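You operate a simulated robot arm through the tools that you are given. There is no shell and no other tool.

You run a simulated two-armed robot. Do the job below in one go: nothing can be reset, and whatever is moved stays where it is left.

JOB
Couple the two trolleys, bolt the tow bar, then take both brakes off.

It is judged by the outcome, as a careful person would: the job done as asked, and still so three seconds after it is handed in. It fails if anything else is knocked over, pushed out of place, dropped, spilled or broken.

ROBOT AND FRAMES
Two 7-joint arms with two-finger grippers on one trunk that stands fixed in place. Base frame: the origin is at the foot of the trunk, x ahead of it, y to its left, z up. Lengths are in mm, angles in rad, forces in N, time in s.
The left shoulder is at [70, 139, 1030], the right one opposite. With the tool pointing down near the work surface each hand reaches from about 100 to 660 mm from the base axis, measured 20 degrees to its own side. Payload 3.43 kg a hand.
The TCP of each hand is the grasp point between the finger pads, 30 mm short of the fingertips. In the tool frame z runs along the fingers and y along their closing line. The gripper opens to 104 mm. The gripper's body begins 57 mm behind the TCP.
Orientation is that of the tool frame in the base frame, as [roll, pitch, yaw] about the fixed x, y, z axes, in that order (R = Rz(yaw) Ry(pitch) Rx(roll)). With the fingers straight down and closing along the base's y, the tool's x points along the base's -x, its y along +y and its z along -z.

CONTROLS
- The arms move only by the tool nudge_tool. It takes "left_moves", "right_moves" or both (then of equal length, played together; a hand with none holds still); each is a list of rows, each a list of 3 entries, a list of its own where there are three numbers: the shift along the tool's x, y, z in m, then the turn, a rotation vector about the tool's x, y, z in rad, then the opening in per cent of the stroke, from 0 (shut) to 100 (fully open). In form: [[[dx, dy, dz], [rx, ry, rz], claw], ...]. A call has 1 to 20 rows; each row shifts and turns the commanded pose from where the row before left it, along the tool's axes as they then stand. Rows are played at 5 a second. More than 50 mm and 0.15 rad between two rows, or a gripper value outside its range, and nothing of the call is played. Where a pose cannot be reached the arm comes as near as it can. A force on the tool above 70 N (or 10 N above the force at the start of the call, whichever is more), or a blocked arm, ends the call early, and 0.2 s more pass. Each finger travels about 45 mm/s and halts on what it meets, pressing with about 36 N; the grip force reading is that of the motor and also rises with nothing between the fingers. The clock runs only during rows and for 0.2 s after the last one: add rows that do not move to give the fingers time. It gives the time, the measured TCP pose, the force on the tool (base axes), the opening and the grip force at its end, in the units of the frame above (readings bear some noise), with the torque about the TCP (base axes, N m) and any sound that the robot's microphone picked up.
- Cameras (640 x 400 px; columns grow to the right, rows downward): "scene" is now at [109.2, -47.4, 1248.7]; the picture's right is [-0.48, -0.87, 0.00], its down [-0.56, 0.31, -0.77] and it looks along [0.68, -0.37, -0.63] (base axes); focal length 345 px, centre (320, 200). "left" rides on the left gripper at [67, -18, -90] in its tool frame; the picture's right is [0.25, 0.97, 0.00], its down [-0.73, 0.19, -0.66] and it looks along [-0.64, 0.17, 0.75] (tool axes); focal length 218 px, centre (320, 200). "right" rides on the right gripper at [67, 18, -90] in its tool frame; the picture's right is [-0.25, 0.97, 0.00], its down [-0.73, -0.19, -0.66] and it looks along [-0.64, -0.17, 0.75] (tool axes); focal length 218 px, centre (320, 200).
- get_image(camera): a new picture of that camera. The clock stands still meanwhile.
- raise_lower(by): slides the trunk up (or, below 0, down) by that many mm; the arms and the scene camera ride with it, the base frame stays. It gives what a move gives, with no picture.
- head_to(pan, tilt): turns the head with the scene camera to pan (to the left, within 1.501 rad either way) and tilt (down, from -0.506 to 1.204), counted from straight ahead of the robot. It gives what a move gives.
- locate(camera, pixels): there is no depth. For up to 12 entries [column, row, z] of the newest picture of that camera ("zoom" is the newest enlarged one), the place [x, y] in the base frame at which the ray of that pixel passes the height z, good to about 2 mm, but the place of the scene camera against the robot may be out by one fixed shift of up to 25 mm in any direction. The clock stands still meanwhile.
- zoom(camera, box): a new picture of the part [left, top, right, bottom] of that camera's present view, enlarged. The clock stands still meanwhile.
- finish_job(): hands the job in; it is judged then, once.

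Unless the task says otherwise, let go and move clear before handing in.

The tools are called after "Call:" as a command line: name --argument value ..., lists and objects as JSON in quotes. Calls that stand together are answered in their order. nudge_tool: Moves the arms, as the interface text tells. Its arguments: {"type":"object","properties":{"left_moves":{"type":"array"},"right_moves":{"type":"array"}},"required":[]} The other tools are called the same way: raise_lower (by) slides the trunk up or down; head_to (pan, tilt) turns the head that bears the scene camera; get_image (camera) takes a picture; locate (camera, pixels) gives the place at which the rays of pixels pass given heights; zoom (camera, box) takes an enlarged picture of a part of a camera's view; finish_job () hands the job in.

At the start:

```text
time: 0.0
left_position: [308.0, 7.0, 962.3]
left_ee_rot: [-3.141, 0.001, 3.14]
left_wrist_force: [-0.2, 0.4, 0.7]
left_wrist_torque: [0.0, -0.01, 0.03]
left_width: 103.9
left_grasp_force: 0.1
right_position: [329.0, -403.5, 1024.5]
right_ee_rot: [3.141, 0.0, -3.14]
right_wrist_force: [1.1, -0.6, 0.1]
right_wrist_torque: [-0.04, 0.01, -0.01]
right_width: 104.0
right_grasp_force: 0.1
trunk travel left (down, up): [-525.0, 415.0]
head pan, tilt: [-0.506, 0.688]
```

scene: 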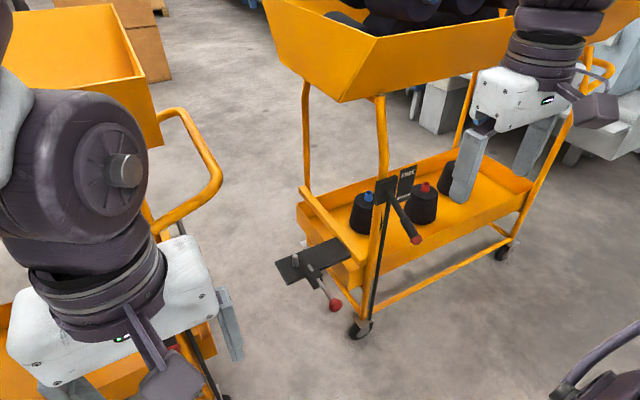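
right: 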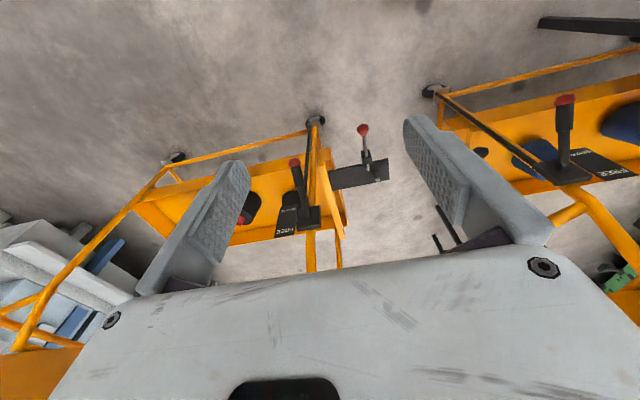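
left: 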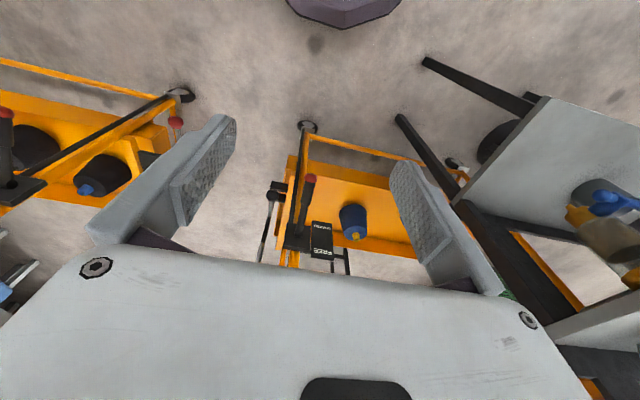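

The first pictures show two orange trolleys, the right one with a black coupling plate and red-knobbed lever (scene about 310,265). I'll look around with the head before moving anything.

Call:
head_to --pan 0.0 --tilt 0.8

Call:
get_image --camera "scene"

Call:
zoom --camera "right" --box '[220, 80, 420, 280]'

Call:
zoom --camera "left" --box '[220, 110, 420, 280]'

```text
time: 0.9
left_position: [308.0, 7.8, 961.7]
left_ee_rot: [3.14, 0.001, 3.142]
left_wrist_force: [-0.6, -0.9, 0.2]
left_wrist_torque: [0.02, -0.02, 0.0]
left_width: 104.2
left_grasp_force: 0.0
right_position: [330.1, -404.3, 1022.7]
right_ee_rot: [3.141, 0.001, -3.14]
right_wrist_force: [0.0, -0.3, -0.2]
right_wrist_torque: [-0.01, 0.04, 0.0]
right_width: 104.0
right_grasp_force: 0.1
trunk travel left (down, up): [-525.0, 415.0]
head pan, tilt: [0.0, 0.799]
```

```text
taken
```

scene: 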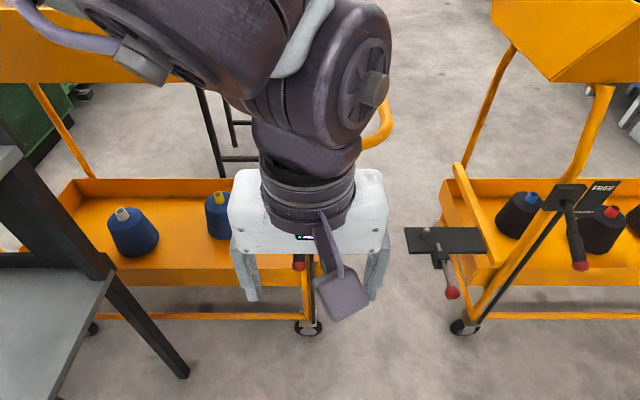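

```text
2.00 times, centred on (320, 180) of right
```

zoom: 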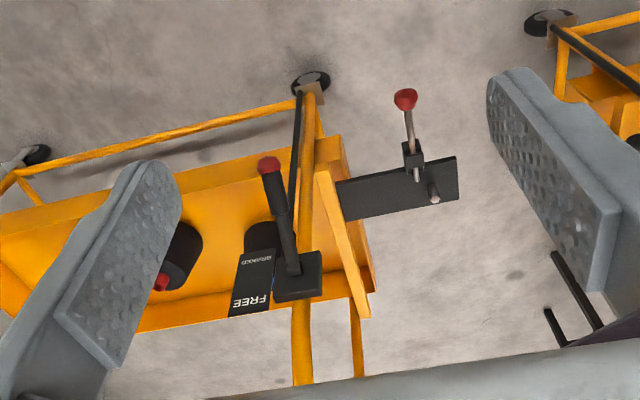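

```text
2.35 times, centred on (320, 195) of left
```

zoom: 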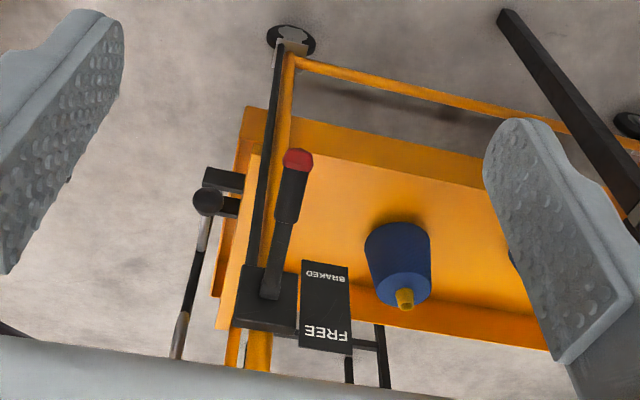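

The left hand (scene about 305,240) hides the left trolley's end, and there is a knobbed bar there (left view about 270,190). I'll draw the left hand back toward the trunk and look again.

Call:
nudge_tool --left_moves '[[[0.04, 0.0, 0], [0, 0, 0], 100], [[0.04, 0.0, 0], [0, 0, 0], 100], [[0.03, 0.04, 0], [0, 0, 0], 100], [[0.0, 0.045, 0], [0, 0, 0], 100], [[0.0, 0.045, 0], [0, 0, 0], 100], [[0.0, 0.045, 0], [0, 0, 0], 100], [[0, 0, 0], [0, 0, 0], 100]]'

Call:
get_image --camera "scene"

Call:
get_image --camera "left"

```text
time: 1.7
left_position: [227.2, 16.1, 963.7]
left_ee_rot: [-3.131, 0.01, -3.098]
left_wrist_force: [10.1, 3.8, 1.2]
left_wrist_torque: [-0.31, 1.27, -0.02]
left_width: 103.8
left_grasp_force: 0.2
left hand out of reach, approached as far as the arm can: row 3
right_position: [330.2, -403.5, 1023.1]
right_ee_rot: [3.141, 0.0, 3.141]
right_wrist_force: [-0.3, -0.2, 0.3]
right_wrist_torque: [-0.02, 0.02, 0.04]
right_width: 103.9
right_grasp_force: 0.0
trunk travel left (down, up): [-525.0, 415.0]
head pan, tilt: [0.0, 0.799]
stopped in row 3 (left hand): the force on the tool passed its limit at 95 N (the readings are from after the stop); the commanded pose is now the measured one
```

```text
taken
```

scene: 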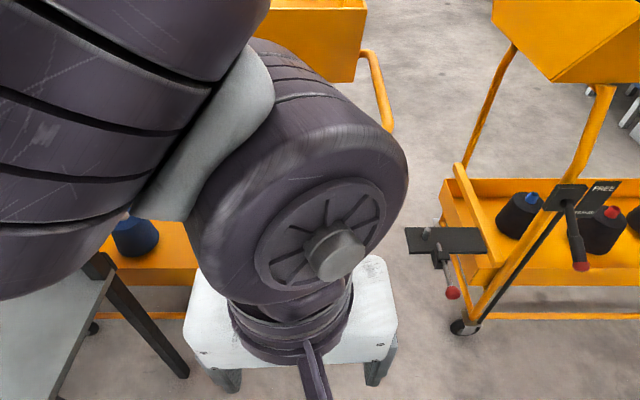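

```text
taken
```

left: 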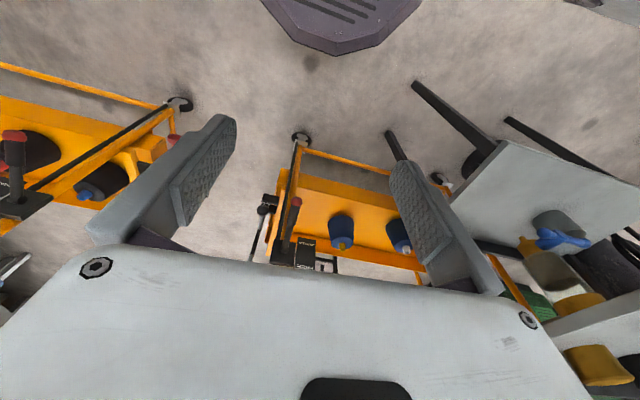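

The left arm met a limit (95 N, about x 227), likely its own elbow against the trunk. I'll bring it forward to x about 290 and up, and locate some points first at assumed heights.

Call:
locate --camera "scene" --pixels '[[470, 328, 0], [445, 240, 300], [445, 240, 400], [445, 240, 500], [453, 293, 400], [565, 195, 500], [565, 195, 600], [550, 80, 800], [355, 80, 800], [355, 80, 900], [355, 80, 1000], [390, 125, 700]]'

Call:
locate --camera "left" --pixels '[[300, 137, 0], [290, 205, 500], [290, 205, 600], [262, 208, 500], [262, 208, 400], [180, 103, 0], [20, 135, 500], [20, 135, 600], [415, 85, 0], [495, 145, 500], [495, 145, 700]]'

Call:
locate --camera "right" --pixels '[[315, 122, 0], [295, 163, 500], [295, 163, 600], [362, 130, 400], [362, 130, 500], [372, 180, 400], [432, 90, 0], [565, 100, 500], [565, 100, 600]]'

```text
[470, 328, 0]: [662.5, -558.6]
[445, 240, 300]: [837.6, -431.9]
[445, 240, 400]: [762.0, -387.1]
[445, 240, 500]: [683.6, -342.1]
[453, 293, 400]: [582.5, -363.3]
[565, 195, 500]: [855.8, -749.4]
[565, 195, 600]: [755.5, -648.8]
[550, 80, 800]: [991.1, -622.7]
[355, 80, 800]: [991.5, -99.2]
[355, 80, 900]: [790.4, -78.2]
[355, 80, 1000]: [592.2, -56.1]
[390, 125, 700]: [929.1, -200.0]
```

```text
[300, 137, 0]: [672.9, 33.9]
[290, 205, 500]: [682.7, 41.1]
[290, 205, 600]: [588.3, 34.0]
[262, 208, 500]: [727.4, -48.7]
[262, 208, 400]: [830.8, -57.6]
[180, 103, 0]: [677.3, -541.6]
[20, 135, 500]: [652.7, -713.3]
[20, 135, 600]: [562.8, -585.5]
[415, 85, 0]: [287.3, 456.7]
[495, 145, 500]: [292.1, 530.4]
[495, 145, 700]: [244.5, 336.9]
```

```text
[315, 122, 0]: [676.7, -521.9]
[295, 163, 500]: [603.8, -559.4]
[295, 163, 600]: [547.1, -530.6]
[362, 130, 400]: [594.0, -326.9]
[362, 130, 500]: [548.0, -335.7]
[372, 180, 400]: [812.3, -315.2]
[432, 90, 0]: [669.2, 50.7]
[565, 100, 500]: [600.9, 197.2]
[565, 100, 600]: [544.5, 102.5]
```

The trolley casters sit near (676,-522) and (671,40), so the end frames are about 560 mm apart with the tow bar on the left one. I'll lift the left hand clear up and forward, then left, and bring the right hand camera nearer the gap.

Call:
nudge_tool --left_moves '[[[-0.04, 0.0, -0.02], [0, 0, 0], 100], [[-0.04, 0.0, -0.04], [0, 0, 0], 100], [[0, 0.04, -0.04], [0, 0, 0], 100], [[0.0, 0.045, -0.02], [0, 0, 0], 100], [[0.0, 0.045, 0], [0, 0, 0], 100], [[0.0, 0.045, 0], [0, 0, 0], 100], [[0, 0.04, 0], [0, 0, 0], 100], [[0, 0, 0], [0, 0, 0], 100]]' --right_moves '[[[0, 0.04, 0], [0, 0, 0], 100], [[0, 0.04, 0], [0, 0, 0], 100], [[0, 0.04, 0], [0, 0, 0], 100], [[0, 0.04, 0], [0, 0, 0], 100], [[0, 0.04, 0], [0, 0, 0], 100], [[0, 0, 0], [0, 0, 0], 100], [[0, 0, 0], [0, 0, 0], 100], [[0, 0, 0], [0, 0, 0], 100]]'

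Call:
get_image --camera "scene"

Call:
get_image --camera "right"

```text
refused: row 2 steps farther than a row can; nothing moved
```

```text
taken
```

scene: 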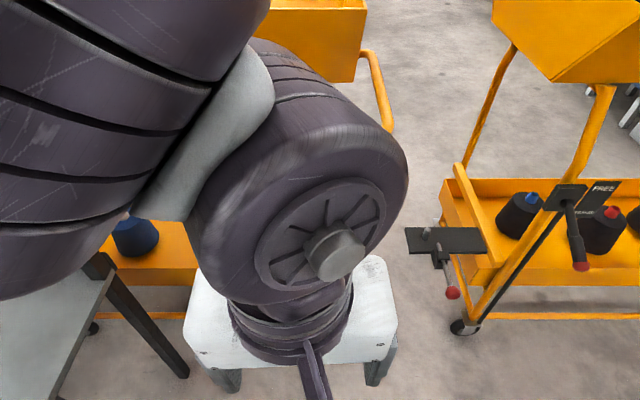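

```text
taken
```

right: 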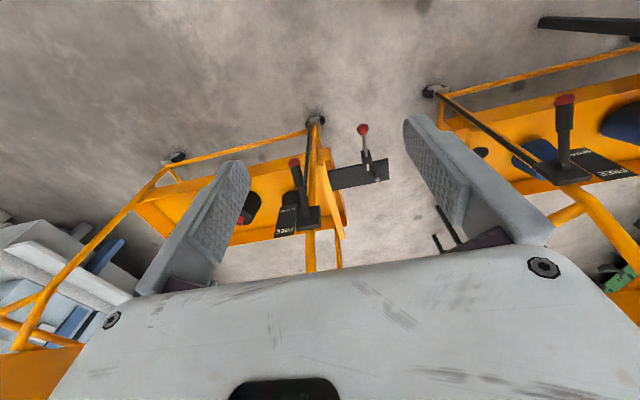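

The call was refused because one row stepped over 50 mm (nothing moved). I'll replay it with smaller steps.

Call:
nudge_tool --left_moves '[[[-0.04, 0.0, -0.02], [0, 0, 0], 100], [[-0.035, 0.0, -0.03], [0, 0, 0], 100], [[0, 0.03, -0.035], [0, 0, 0], 100], [[0.0, 0.04, -0.02], [0, 0, 0], 100], [[0.0, 0.045, 0], [0, 0, 0], 100], [[0.0, 0.045, 0], [0, 0, 0], 100], [[0, 0.04, 0], [0, 0, 0], 100], [[0, 0, 0], [0, 0, 0], 100]]' --right_moves '[[[0, 0.04, 0], [0, 0, 0], 100], [[0, 0.04, 0], [0, 0, 0], 100], [[0, 0.04, 0], [0, 0, 0], 100], [[0, 0.04, 0], [0, 0, 0], 100], [[0, 0.04, 0], [0, 0, 0], 100], [[0, 0, 0], [0, 0, 0], 100], [[0, 0, 0], [0, 0, 0], 100], [[0, 0, 0], [0, 0, 0], 100]]'

Call:
get_image --camera "scene"

Call:
get_image --camera "right"

```text
time: 3.5
left_position: [281.1, 203.7, 1055.0]
left_ee_rot: [-3.134, 0.013, -3.099]
left_wrist_force: [-0.6, -0.1, 0.1]
left_wrist_torque: [-0.02, 0.03, 0.01]
left_width: 103.8
left_grasp_force: 0.0
left hand out of reach, approached as far as the arm can: row 7
right_position: [329.5, -241.4, 1021.1]
right_ee_rot: [3.139, 0.001, -3.14]
right_wrist_force: [0.0, -0.2, -0.7]
right_wrist_torque: [0.05, 0.0, 0.01]
right_width: 104.1
right_grasp_force: 0.1
right hand out of reach, approached as far as the arm can: row 5
trunk travel left (down, up): [-525.0, 415.0]
head pan, tilt: [0.0, 0.799]
```

```text
taken
```

scene: 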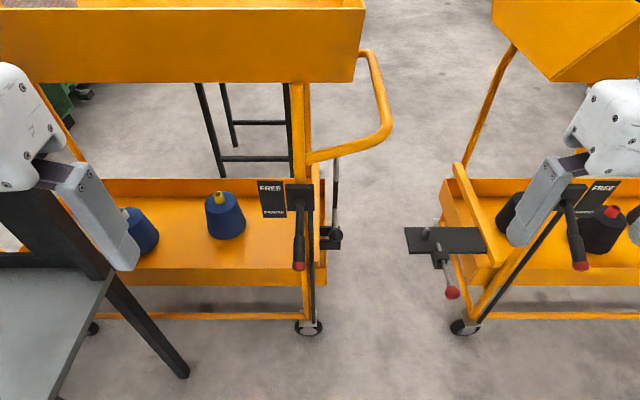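

```text
taken
```

right: 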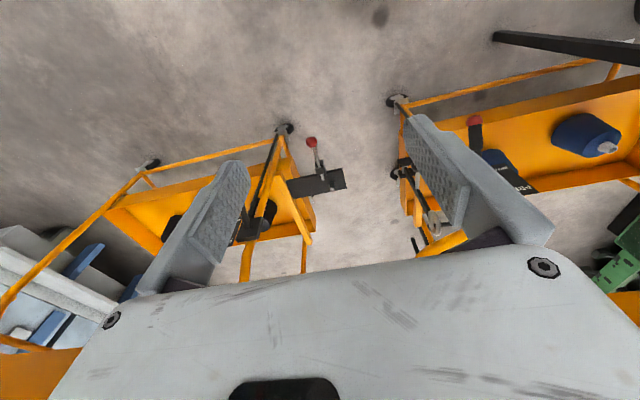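

Now the left trolley's end shows: an upright bar with a black hinge (scene about 335,235). I'll zoom into each item.

Call:
zoom --camera "scene" --box '[240, 140, 400, 340]'

Call:
zoom --camera "scene" --box '[390, 150, 640, 340]'

Call:
zoom --camera "scene" --box '[310, 140, 360, 260]'

Call:
zoom --camera "scene" --box '[395, 210, 495, 310]'

Call:
zoom --camera "right" --box '[250, 80, 450, 280]'

```text
2.00 times, centred on (320, 240) of scene
```

zoom: 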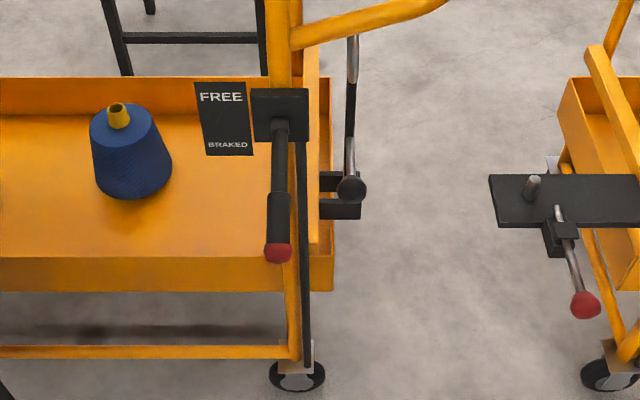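

```text
2.11 times, centred on (515, 245) of scene
```

zoom: 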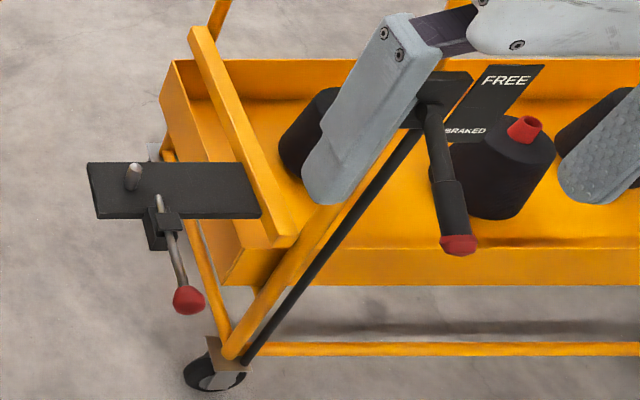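

```text
3.33 times, centred on (335, 200) of scene
```

zoom: 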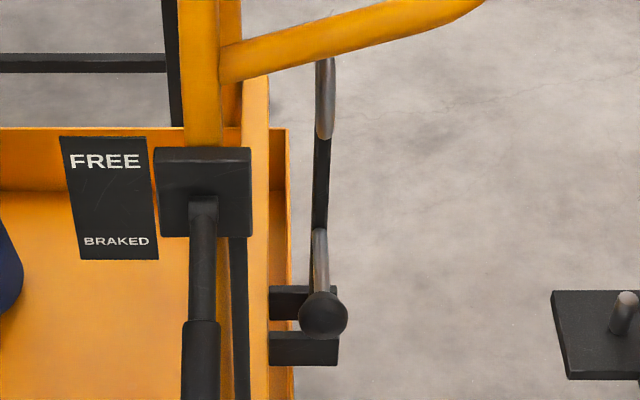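

```text
4.00 times, centred on (445, 260) of scene
```

zoom: 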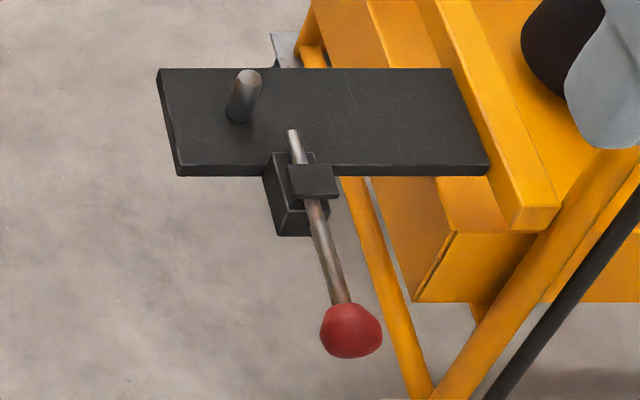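

```text
2.00 times, centred on (350, 180) of right
```

zoom: 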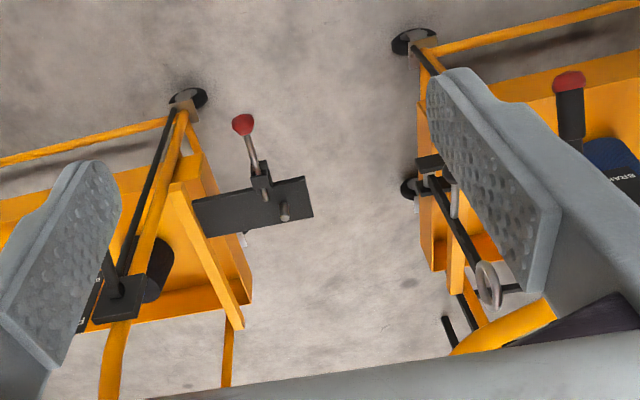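

The bar is upright with an eye at its top and a ball handle pointing toward me; the pin triangulates to about (755,-306,470), and the red-knob bolt slides in x beside it. I'll look left and right with the head for obstacles before lowering the trunk.

Call:
head_to --pan 0.9 --tilt 0.8

Call:
get_image --camera "scene"

Call:
get_image --camera "left"

Call:
head_to --pan -0.9 --tilt 0.8

Call:
get_image --camera "scene"

```text
time: 4.7
left_position: [279.8, 205.0, 1055.5]
left_ee_rot: [-3.133, 0.013, -3.1]
left_wrist_force: [0.1, 0.9, -1.0]
left_wrist_torque: [0.01, 0.04, 0.0]
left_width: 104.1
left_grasp_force: 0.0
right_position: [330.4, -241.3, 1022.5]
right_ee_rot: [3.14, -0.001, -3.141]
right_wrist_force: [-0.6, -0.3, -0.3]
right_wrist_torque: [0.0, 0.0, 0.02]
right_width: 104.1
right_grasp_force: 0.1
trunk travel left (down, up): [-525.0, 415.0]
head pan, tilt: [0.901, 0.799]
```

```text
taken
```

scene: 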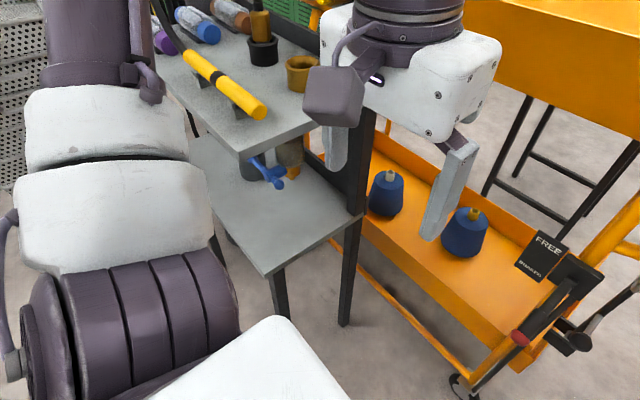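

```text
taken
```

left: 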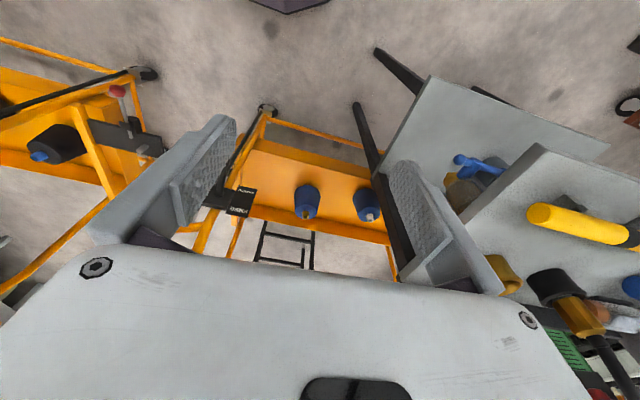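

```text
time: 6.5
left_position: [280.8, 205.1, 1056.0]
left_ee_rot: [-3.132, 0.013, -3.1]
left_wrist_force: [-0.2, 0.4, -0.2]
left_wrist_torque: [-0.04, -0.03, 0.03]
left_width: 104.0
left_grasp_force: 0.1
right_position: [329.3, -241.0, 1021.5]
right_ee_rot: [-3.141, -0.001, -3.141]
right_wrist_force: [0.0, -0.3, 0.1]
right_wrist_torque: [0.01, -0.01, 0.01]
right_width: 104.2
right_grasp_force: 0.1
trunk travel left (down, up): [-525.0, 415.0]
head pan, tilt: [-0.901, 0.799]
```

```text
taken
```

scene: 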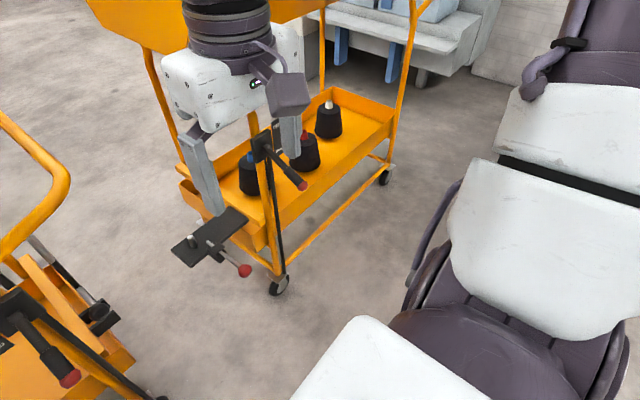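

The left side has a two-tier stand (its lower corner about (255,480,555)), while the right side is clear, so I'll work mostly with the right arm. I'll lower the right hand and shift it to y about -150 for a closer view of the bar and handle.

Call:
nudge_tool --right_moves '[[[0, 0, 0.045], [0, 0, 0], 100], [[0, 0, 0.045], [0, 0, 0], 100], [[0, 0, 0.045], [0, 0, 0], 100], [[0, 0.02, 0.04], [0, 0, 0], 100], [[0, 0.04, 0], [0, 0, 0], 100], [[0, 0.03, 0], [0, 0, 0], 100], [[0, 0, 0], [0, 0, 0], 100]]'

Call:
get_image --camera "right"

Call:
head_to --pan -0.25 --tilt 0.8

Call:
get_image --camera "scene"

```text
time: 8.1
left_position: [280.6, 204.7, 1055.9]
left_ee_rot: [-3.133, 0.011, -3.1]
left_wrist_force: [0.2, 0.2, -0.3]
left_wrist_torque: [-0.02, -0.04, 0.0]
left_width: 104.0
left_grasp_force: 0.0
right_position: [368.3, -257.1, 853.3]
right_ee_rot: [3.139, -0.001, -3.14]
right_wrist_force: [0.5, 0.4, -0.1]
right_wrist_torque: [0.0, -0.02, -0.01]
right_width: 103.9
right_grasp_force: 0.1
right hand out of reach, approached as far as the arm can: row 1, 2, 3, 4, 5, 6
trunk travel left (down, up): [-525.0, 415.0]
head pan, tilt: [-0.901, 0.799]
```

```text
taken
```

right: 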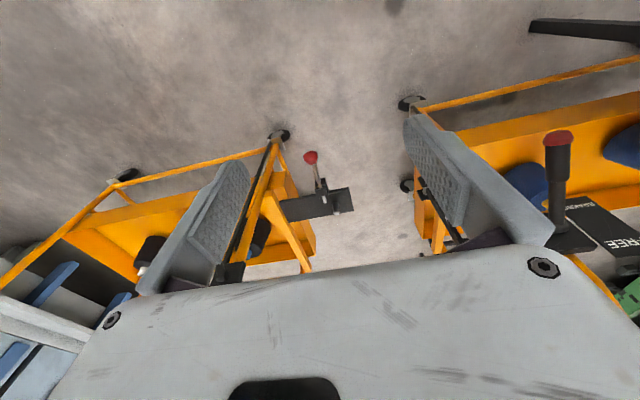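

```text
time: 9.1
left_position: [280.1, 203.9, 1055.3]
left_ee_rot: [-3.134, 0.013, -3.1]
left_wrist_force: [0.6, 0.1, 0.1]
left_wrist_torque: [0.02, 0.0, 0.0]
left_width: 104.2
left_grasp_force: 0.0
right_position: [369.4, -257.2, 853.2]
right_ee_rot: [3.141, -0.002, -3.14]
right_wrist_force: [0.7, 0.0, 0.5]
right_wrist_torque: [0.01, 0.0, 0.01]
right_width: 104.0
right_grasp_force: 0.1
trunk travel left (down, up): [-525.0, 415.0]
head pan, tilt: [-0.25, 0.799]
```

```text
taken
```

scene: 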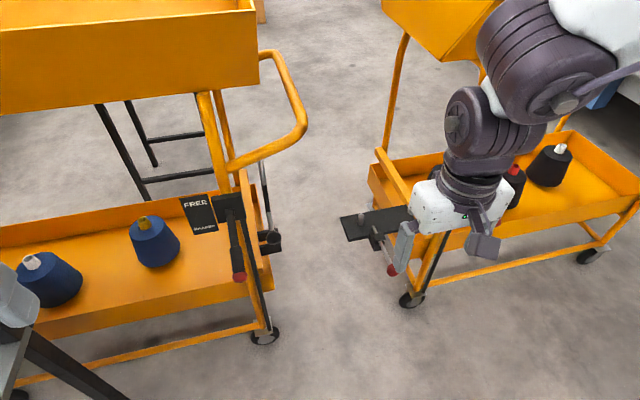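

The scene now shows the bar and ball cleanly (about 262,235). I'll zoom in on bar, bolt and brakes.

Call:
zoom --camera "scene" --box '[220, 140, 320, 260]'

Call:
zoom --camera "scene" --box '[170, 170, 290, 300]'

Call:
zoom --camera "scene" --box '[330, 190, 430, 290]'

Call:
zoom --camera "right" --box '[250, 130, 370, 230]'

Call:
zoom --camera "right" --box '[390, 80, 530, 270]'

```text
3.33 times, centred on (270, 200) of scene
```

zoom: 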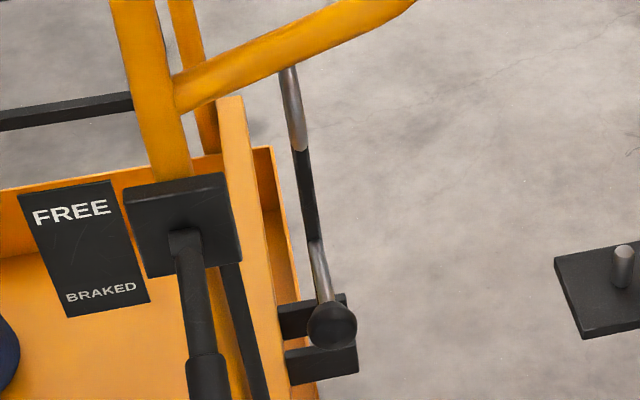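

```text
3.08 times, centred on (230, 235) of scene
```

zoom: 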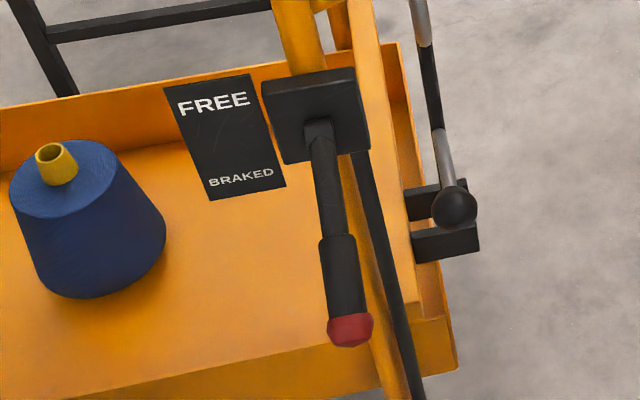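

```text
4.00 times, centred on (380, 240) of scene
```

zoom: 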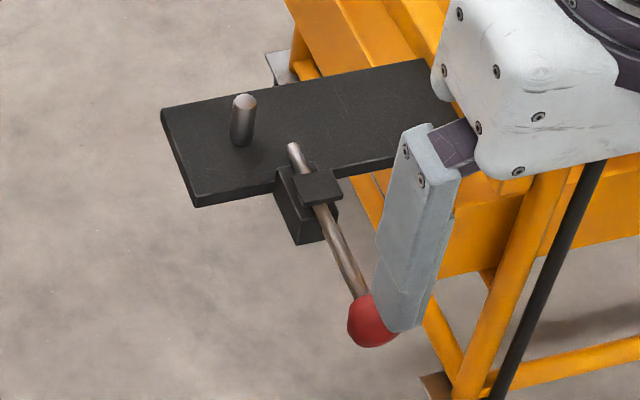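

```text
4.00 times, centred on (310, 180) of right
```

zoom: 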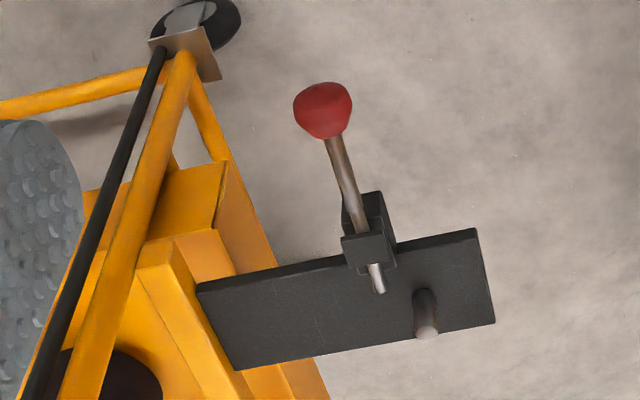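

```text
2.11 times, centred on (460, 175) of right
```

zoom: 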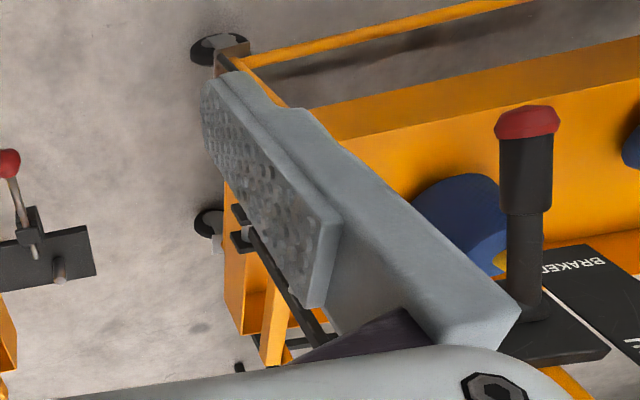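

From hand views I triangulate the left brake knob at (511,40,665) with its pivot about (635,41,720), and the right one the same shifted by -557 in y. I'll calibrate the scene camera on known points and get the ball handle's rays.

Call:
locate --camera "scene" --pixels '[[239.7, 277, 665], [360.8, 215, 470], [273.6, 237.6, 400], [273.6, 237.6, 450], [273.6, 237.6, 500], [273.6, 237.6, 550], [273.6, 237.6, 600], [264.6, 184.4, 600], [264.6, 184.4, 700], [391, 270, 450], [258, 73, 950]]'

Call:
locate --camera "right" --pixels '[[311, 157, 400], [311, 157, 430], [311, 157, 460], [336.5, 212, 470], [336.5, 212, 450], [557, 136, 665], [324, 202, 440], [449, 190, 450], [445, 193, 450]]'

```text
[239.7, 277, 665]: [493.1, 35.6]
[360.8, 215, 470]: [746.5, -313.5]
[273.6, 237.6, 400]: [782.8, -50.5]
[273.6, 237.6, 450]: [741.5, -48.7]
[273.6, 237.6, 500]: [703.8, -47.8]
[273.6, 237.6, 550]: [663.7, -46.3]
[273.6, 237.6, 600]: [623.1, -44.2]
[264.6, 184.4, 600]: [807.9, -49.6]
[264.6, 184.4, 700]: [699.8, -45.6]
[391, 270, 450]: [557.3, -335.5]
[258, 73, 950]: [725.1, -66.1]
```

```text
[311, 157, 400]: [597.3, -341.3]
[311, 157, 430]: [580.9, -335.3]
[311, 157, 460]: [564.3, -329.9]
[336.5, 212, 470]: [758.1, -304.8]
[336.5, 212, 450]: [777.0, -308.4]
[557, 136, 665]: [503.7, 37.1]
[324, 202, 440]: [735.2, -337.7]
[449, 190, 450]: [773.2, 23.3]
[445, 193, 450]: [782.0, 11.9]
```

Consistent picture: hinge about (757,-45,454), eye at z 715, ball handle about (640,-46,600), pin (756,-306), bolt knob about (560,-329,472). Before lowering the trunk I'll check where the left elbow sits against the stand.

Call:
head_to --pan 1.3 --tilt 0.35

Call:
get_image --camera "scene"

```text
time: 10.7
left_position: [280.6, 204.8, 1055.6]
left_ee_rot: [-3.132, 0.012, -3.1]
left_wrist_force: [0.0, -0.1, -0.3]
left_wrist_torque: [0.0, -0.01, 0.01]
left_width: 104.0
left_grasp_force: 0.1
right_position: [370.6, -258.1, 854.3]
right_ee_rot: [3.139, -0.002, -3.14]
right_wrist_force: [0.0, -0.2, 0.4]
right_wrist_torque: [-0.01, 0.01, 0.0]
right_width: 103.6
right_grasp_force: 0.1
trunk travel left (down, up): [-525.0, 415.0]
head pan, tilt: [1.3, 0.351]
```

```text
taken
```

scene: 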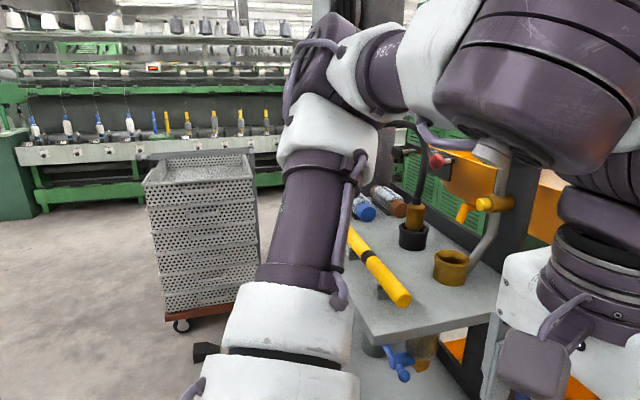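

The left elbow is high (about 330,70, near z 1250) and well in front of the shelf edge, so lowering the trunk 250 mm keeps it clear. I'll do it in two steps and look.

Call:
raise_lower --by -130

Call:
get_image --camera "scene"

Call:
get_image --camera "right"

```text
time: 12.3
left_position: [278.6, 204.7, 925.5]
left_ee_rot: [-3.133, 0.011, -3.1]
left_wrist_force: [0.0, 0.4, 0.0]
left_wrist_torque: [0.01, 0.0, -0.03]
left_width: 103.7
left_grasp_force: 0.0
right_position: [370.4, -257.1, 723.5]
right_ee_rot: [3.141, -0.002, -3.14]
right_wrist_force: [0.3, -0.2, -0.6]
right_wrist_torque: [0.0, 0.02, -0.01]
right_width: 104.3
right_grasp_force: 0.0
trunk travel left (down, up): [-395.0, 545.0]
head pan, tilt: [1.3, 0.351]
```

```text
taken
```

scene: 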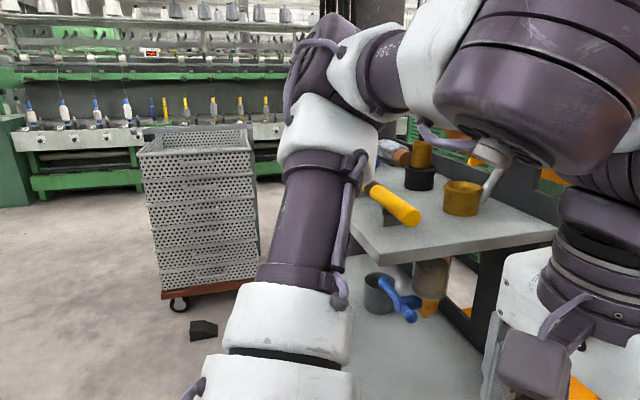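

```text
taken
```

right: 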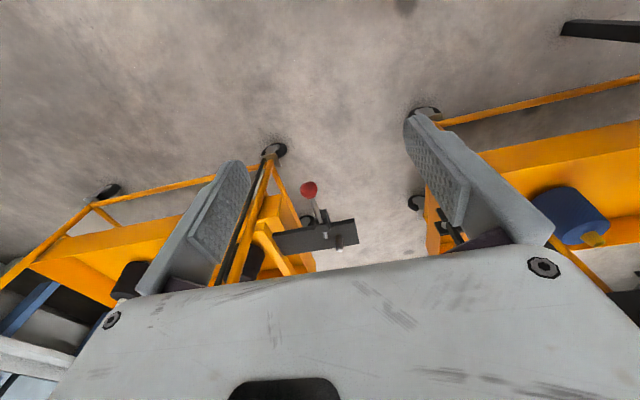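

Still clear on both sides. I'll check the shelf corner location and lower another 100 mm.

Call:
locate --camera "scene" --pixels '[[378, 262, 750], [378, 262, 800], [378, 262, 850], [415, 218, 850], [555, 232, 800]]'

Call:
raise_lower --by -100

Call:
get_image --camera "scene"

```text
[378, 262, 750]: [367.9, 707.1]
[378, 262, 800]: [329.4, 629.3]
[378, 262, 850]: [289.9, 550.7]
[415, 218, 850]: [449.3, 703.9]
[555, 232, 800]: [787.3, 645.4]
```

```text
time: 13.6
left_position: [280.3, 203.5, 825.2]
left_ee_rot: [-3.135, 0.01, -3.101]
left_wrist_force: [0.2, -0.1, 0.5]
left_wrist_torque: [-0.01, 0.0, 0.03]
left_width: 103.8
left_grasp_force: 0.0
right_position: [369.8, -257.2, 623.2]
right_ee_rot: [3.14, -0.002, -3.14]
right_wrist_force: [-0.5, 0.3, 0.1]
right_wrist_torque: [-0.02, 0.02, -0.02]
right_width: 104.1
right_grasp_force: 0.0
trunk travel left (down, up): [-295.0, 645.0]
head pan, tilt: [1.3, 0.351]
```

```text
taken
```

scene: 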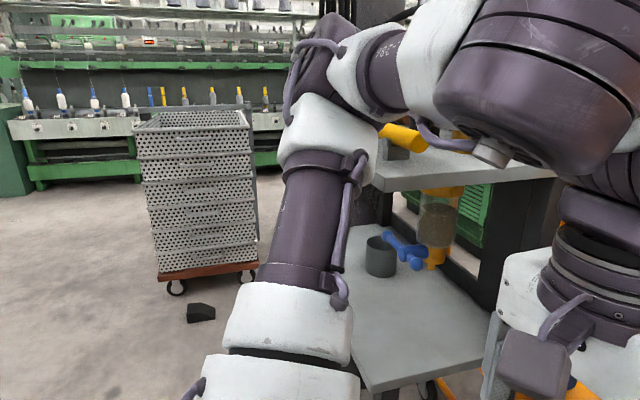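

The stand stays clear. With the shoulder now at about 800, I'll yaw the right tool about 20° left and pitch it about 43° forward so it approaches the ball handle from the right, away from the left brake lever.

Call:
nudge_tool --right_moves '[[[0, 0, 0], [0, 0, -0.15], 70], [[0, 0, 0], [0, 0, -0.15], 70], [[0, 0, 0], [0, 0, -0.05], 70], [[0, 0, 0], [0, -0.15, 0], 70], [[0, 0, 0], [0, -0.15, 0], 70], [[0, 0, 0], [0, -0.15, 0], 70], [[0, 0, 0], [0, -0.15, 0], 70], [[0, 0, 0], [0, -0.15, 0], 70], [[0, 0, 0], [0, 0, 0], 70]]'

Call:
get_image --camera "right"

Call:
head_to --pan -0.25 --tilt 0.6

Call:
get_image --camera "scene"

```text
time: 15.6
left_position: [279.8, 206.7, 824.7]
left_ee_rot: [-3.132, 0.012, -3.102]
left_wrist_force: [-0.3, 1.0, 0.2]
left_wrist_torque: [-0.04, 0.01, -0.01]
left_width: 103.9
left_grasp_force: 0.1
right_position: [432.5, -283.0, 624.7]
right_ee_rot: [-3.141, 0.751, -2.791]
right_wrist_force: [0.0, 0.4, 0.7]
right_wrist_torque: [-0.03, 0.01, 0.05]
right_width: 72.6
right_grasp_force: 0.1
right hand out of reach, approached as far as the arm can: row 5, 6, 7, 8
trunk travel left (down, up): [-295.0, 645.0]
head pan, tilt: [1.3, 0.351]
```

```text
taken
```

right: 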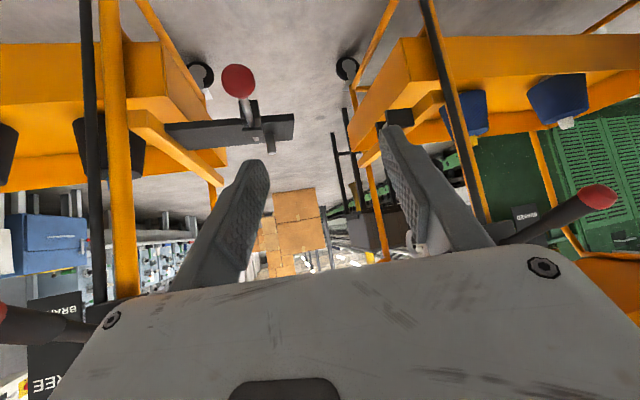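

```text
time: 17.3
left_position: [280.7, 203.2, 824.3]
left_ee_rot: [-3.133, 0.012, -3.1]
left_wrist_force: [-1.0, 0.1, -0.3]
left_wrist_torque: [0.02, 0.03, -0.01]
left_width: 104.1
left_grasp_force: 0.0
right_position: [433.6, -283.5, 625.1]
right_ee_rot: [3.138, 0.749, -2.79]
right_wrist_force: [-0.1, -0.1, -0.2]
right_wrist_torque: [0.0, 0.0, 0.03]
right_width: 72.7
right_grasp_force: 0.1
trunk travel left (down, up): [-295.0, 645.0]
head pan, tilt: [-0.25, 0.6]
```

```text
taken
```

scene: 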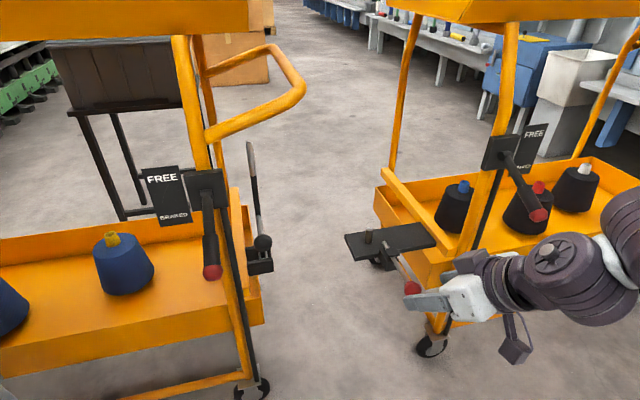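

The hand now points forward-down (pitch 0.75) and the scene shows the ball at (262,242) clear of the brake lever. I'll move to about (540,-110,690) and look with the right camera.

Call:
nudge_tool --right_moves '[[[-0.0323, 0.0252, 0.0123], [0, 0, 0], 70], [[-0.0323, 0.0252, 0.0123], [0, 0, 0], 70], [[-0.0323, 0.0252, 0.0123], [0, 0, 0], 70], [[-0.0323, 0.0252, 0.0123], [0, 0, 0], 70], [[-0.0323, 0.0252, 0.0123], [0, 0, 0], 70], [[0, 0, 0], [0, 0, 0], 70]]'

Call:
get_image --camera "right"

Call:
get_image --camera "scene"

```text
time: 18.7
left_position: [280.4, 203.8, 825.8]
left_ee_rot: [-3.133, 0.012, -3.1]
left_wrist_force: [-0.7, 0.5, -0.1]
left_wrist_torque: [0.03, -0.03, 0.01]
left_width: 103.9
left_grasp_force: 0.1
right_position: [541.8, -111.9, 688.4]
right_ee_rot: [3.138, 0.749, -2.791]
right_wrist_force: [0.2, 0.0, 0.2]
right_wrist_torque: [0.0, 0.0, -0.02]
right_width: 72.6
right_grasp_force: 0.0
trunk travel left (down, up): [-295.0, 645.0]
head pan, tilt: [-0.25, 0.6]
```

```text
taken
```

right: 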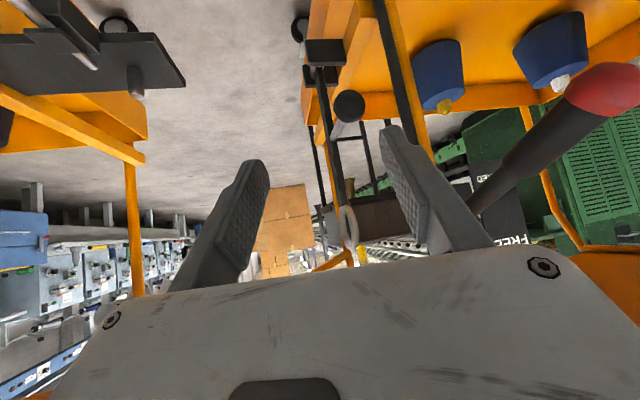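

```text
taken
```

scene: 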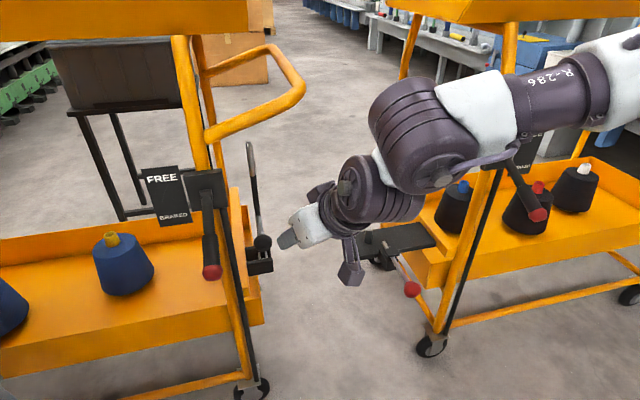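

The right camera sees the ball at (348,106), eye at (347,225), and brake knob at (605,90). I'll locate the ball more exactly.

Call:
locate --camera "right" --pixels '[[348, 106, 580], [348, 106, 600], [348, 106, 620], [605, 90, 665], [336, 92, 600], [362, 92, 600], [325, 55, 454], [347, 133, 600]]'

Call:
locate --camera "scene" --pixels '[[262, 242, 580], [262, 242, 600], [262, 242, 620], [212, 272, 665], [369, 232, 470], [412, 289, 472]]'

Call:
zoom --camera "right" --box '[290, 30, 420, 280]'

```text
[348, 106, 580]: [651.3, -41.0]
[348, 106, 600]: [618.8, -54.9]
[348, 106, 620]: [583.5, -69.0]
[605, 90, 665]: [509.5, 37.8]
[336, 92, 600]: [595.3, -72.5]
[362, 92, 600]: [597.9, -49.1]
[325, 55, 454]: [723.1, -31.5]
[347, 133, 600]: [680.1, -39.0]
```

```text
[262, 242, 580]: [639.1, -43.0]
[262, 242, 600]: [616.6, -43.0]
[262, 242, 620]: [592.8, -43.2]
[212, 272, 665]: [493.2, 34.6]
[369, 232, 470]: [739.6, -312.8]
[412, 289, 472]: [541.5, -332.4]
```

```text
1.60 times, centred on (355, 155) of right
```

zoom: 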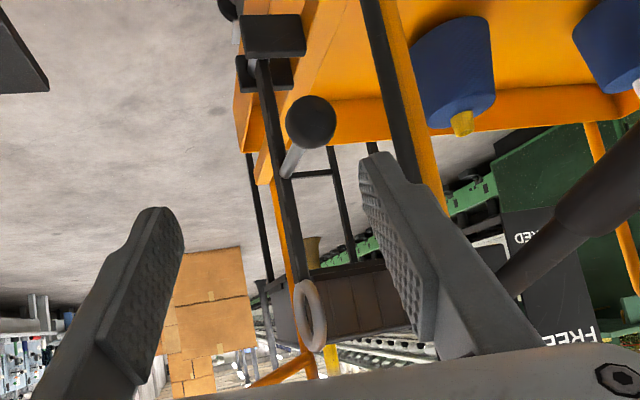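

Combining views, the ball is at about (659,-39,577), diameter about 36, with the hinge near (757,-32,442). I'll go to a point 70 mm short of it with a 56 mm opening and check alignment.

Call:
nudge_tool --right_moves '[[[-0.0076, 0.0096, 0.0345], [0, 0, 0], 56], [[-0.0076, 0.0096, 0.0345], [0, 0, 0], 56], [[-0.0076, 0.0096, 0.0345], [0, 0, 0], 56], [[0, 0, 0], [0, 0, 0], 56], [[0, 0, 0], [0, 0, 0], 56]]'

Call:
get_image --camera "right"

Call:
get_image --camera "scene"

Call:
get_image --camera "left"

```text
time: 19.9
left_position: [280.3, 205.0, 824.9]
left_ee_rot: [-3.132, 0.013, -3.1]
left_wrist_force: [1.8, 0.6, 0.0]
left_wrist_torque: [0.02, 0.01, 0.02]
left_width: 103.9
left_grasp_force: 0.0
right_position: [573.1, -103.1, 641.1]
right_ee_rot: [3.135, 0.75, -2.792]
right_wrist_force: [0.0, 0.5, 0.3]
right_wrist_torque: [0.0, -0.02, -0.03]
right_width: 58.4
right_grasp_force: 0.0
right hand out of reach, approached as far as the arm can: row 1, 2, 3
trunk travel left (down, up): [-295.0, 645.0]
head pan, tilt: [-0.25, 0.6]
```

```text
taken
```

right: 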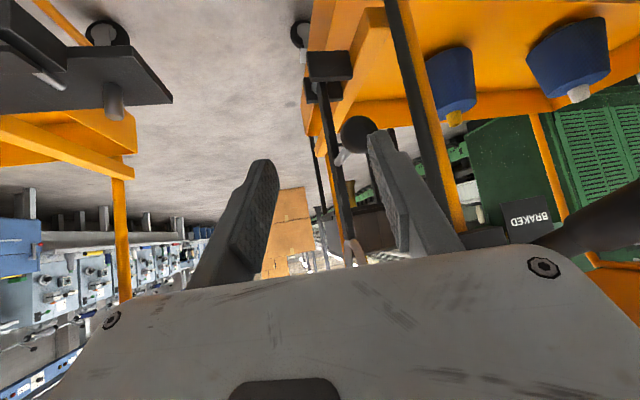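

```text
taken
```

scene: 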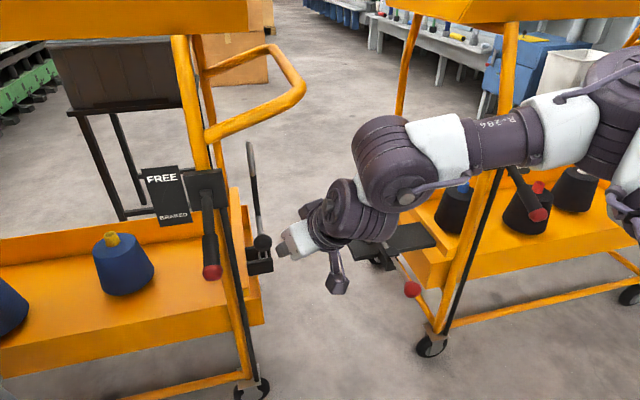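

```text
taken
```

left: 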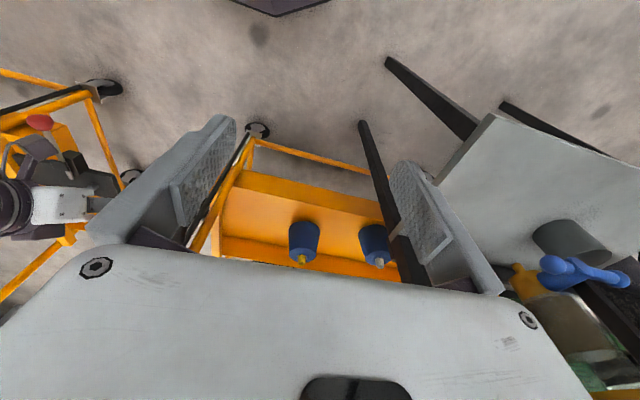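

The arm ran out of joint range here (stopped at (573,-103,641)) because the shoulder is too low and the elbow folds outward. I'll back off and raise the trunk about 180 mm so the arm hangs more naturally.

Call:
nudge_tool --right_moves '[[[0.033, -0.003, -0.037], [0, 0, 0], 56], [[0.033, -0.003, -0.037], [0, 0, 0], 56], [[0, 0, 0], [0, 0, 0], 56]]'

Call:
locate --camera "scene" --pixels '[[305, 85, 800], [305, 85, 850], [305, 85, 900], [230, 125, 800], [230, 125, 850], [230, 125, 750], [200, 15, 950], [248, 35, 950]]'

Call:
raise_lower --by 180

Call:
get_image --camera "scene"

```text
time: 20.7
left_position: [280.9, 205.9, 825.3]
left_ee_rot: [-3.131, 0.013, -3.101]
left_wrist_force: [0.2, -0.1, 0.3]
left_wrist_torque: [0.01, 0.02, -0.01]
left_width: 104.1
left_grasp_force: 0.0
right_position: [481.3, -144.4, 652.2]
right_ee_rot: [3.138, 0.749, -2.792]
right_wrist_force: [1.0, -0.5, -0.5]
right_wrist_torque: [-0.02, 0.01, -0.04]
right_width: 58.2
right_grasp_force: 0.0
trunk travel left (down, up): [-295.0, 645.0]
head pan, tilt: [-0.25, 0.6]
```

```text
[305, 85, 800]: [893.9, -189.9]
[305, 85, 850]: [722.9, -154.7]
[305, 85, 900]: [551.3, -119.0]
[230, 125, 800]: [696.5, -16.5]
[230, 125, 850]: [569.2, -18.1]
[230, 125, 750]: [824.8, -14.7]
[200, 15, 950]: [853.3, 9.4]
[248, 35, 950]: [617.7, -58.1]
```

```text
time: 22.7
left_position: [280.3, 204.7, 1005.3]
left_ee_rot: [-3.133, 0.012, -3.1]
left_wrist_force: [0.2, 0.4, -0.4]
left_wrist_torque: [-0.04, 0.01, -0.01]
left_width: 104.0
left_grasp_force: 0.1
right_position: [482.5, -143.3, 831.3]
right_ee_rot: [3.137, 0.749, -2.792]
right_wrist_force: [-0.1, 0.1, 0.5]
right_wrist_torque: [0.03, 0.0, -0.04]
right_width: 58.3
right_grasp_force: 0.0
trunk travel left (down, up): [-475.0, 465.0]
head pan, tilt: [-0.25, 0.6]
```

```text
taken
```

scene: 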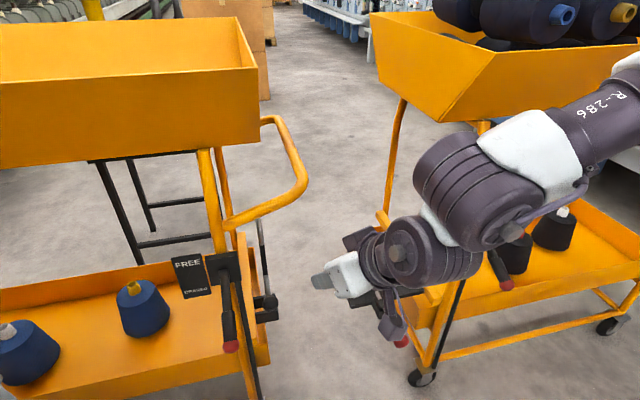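

The hand is now at (482,-143,831) with the shoulder about 980 and all clear. I'll descend to the pre-grasp point 70 mm short of the ball.

Call:
nudge_tool --right_moves '[[[0.00425, 0.0062, 0.0423], [0, 0, 0], 56], [[0.00425, 0.0062, 0.0423], [0, 0, 0], 56], [[0.00425, 0.0062, 0.0423], [0, 0, 0], 56], [[0.00425, 0.0062, 0.0423], [0, 0, 0], 56], [[0.00425, 0.0062, 0.0423], [0, 0, 0], 56], [[0.00425, 0.0062, 0.0423], [0, 0, 0], 56], [[0, 0, 0], [0, 0, 0], 56]]'

Call:
get_image --camera "right"

Call:
get_image --camera "scene"

```text
time: 24.3
left_position: [280.1, 204.7, 1004.9]
left_ee_rot: [-3.134, 0.012, -3.099]
left_wrist_force: [-0.8, -0.4, 0.2]
left_wrist_torque: [0.03, 0.01, 0.0]
left_width: 103.7
left_grasp_force: 0.1
right_position: [577.2, -162.3, 715.7]
right_ee_rot: [3.138, 0.749, -2.792]
right_wrist_force: [0.3, -0.2, -0.1]
right_wrist_torque: [0.04, 0.0, 0.06]
right_width: 58.1
right_grasp_force: 0.1
right hand out of reach, approached as far as the arm can: row 2, 3, 4, 5, 6
trunk travel left (down, up): [-475.0, 465.0]
head pan, tilt: [-0.25, 0.6]
```

```text
taken
```

right: 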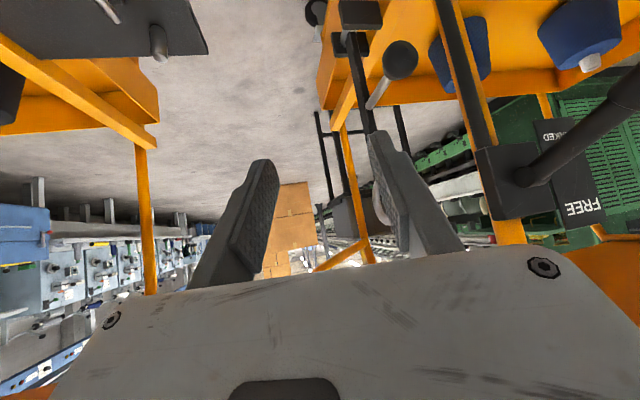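

```text
taken
```

scene: 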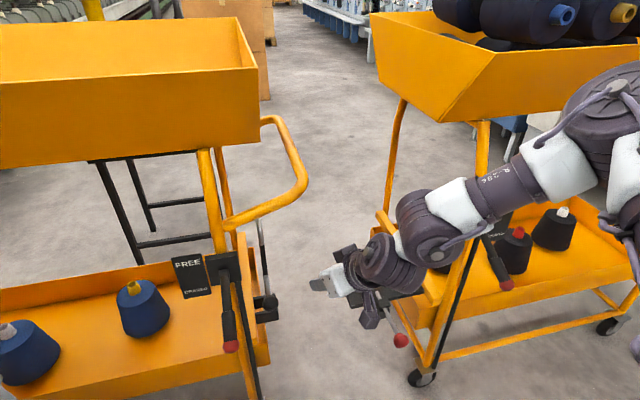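

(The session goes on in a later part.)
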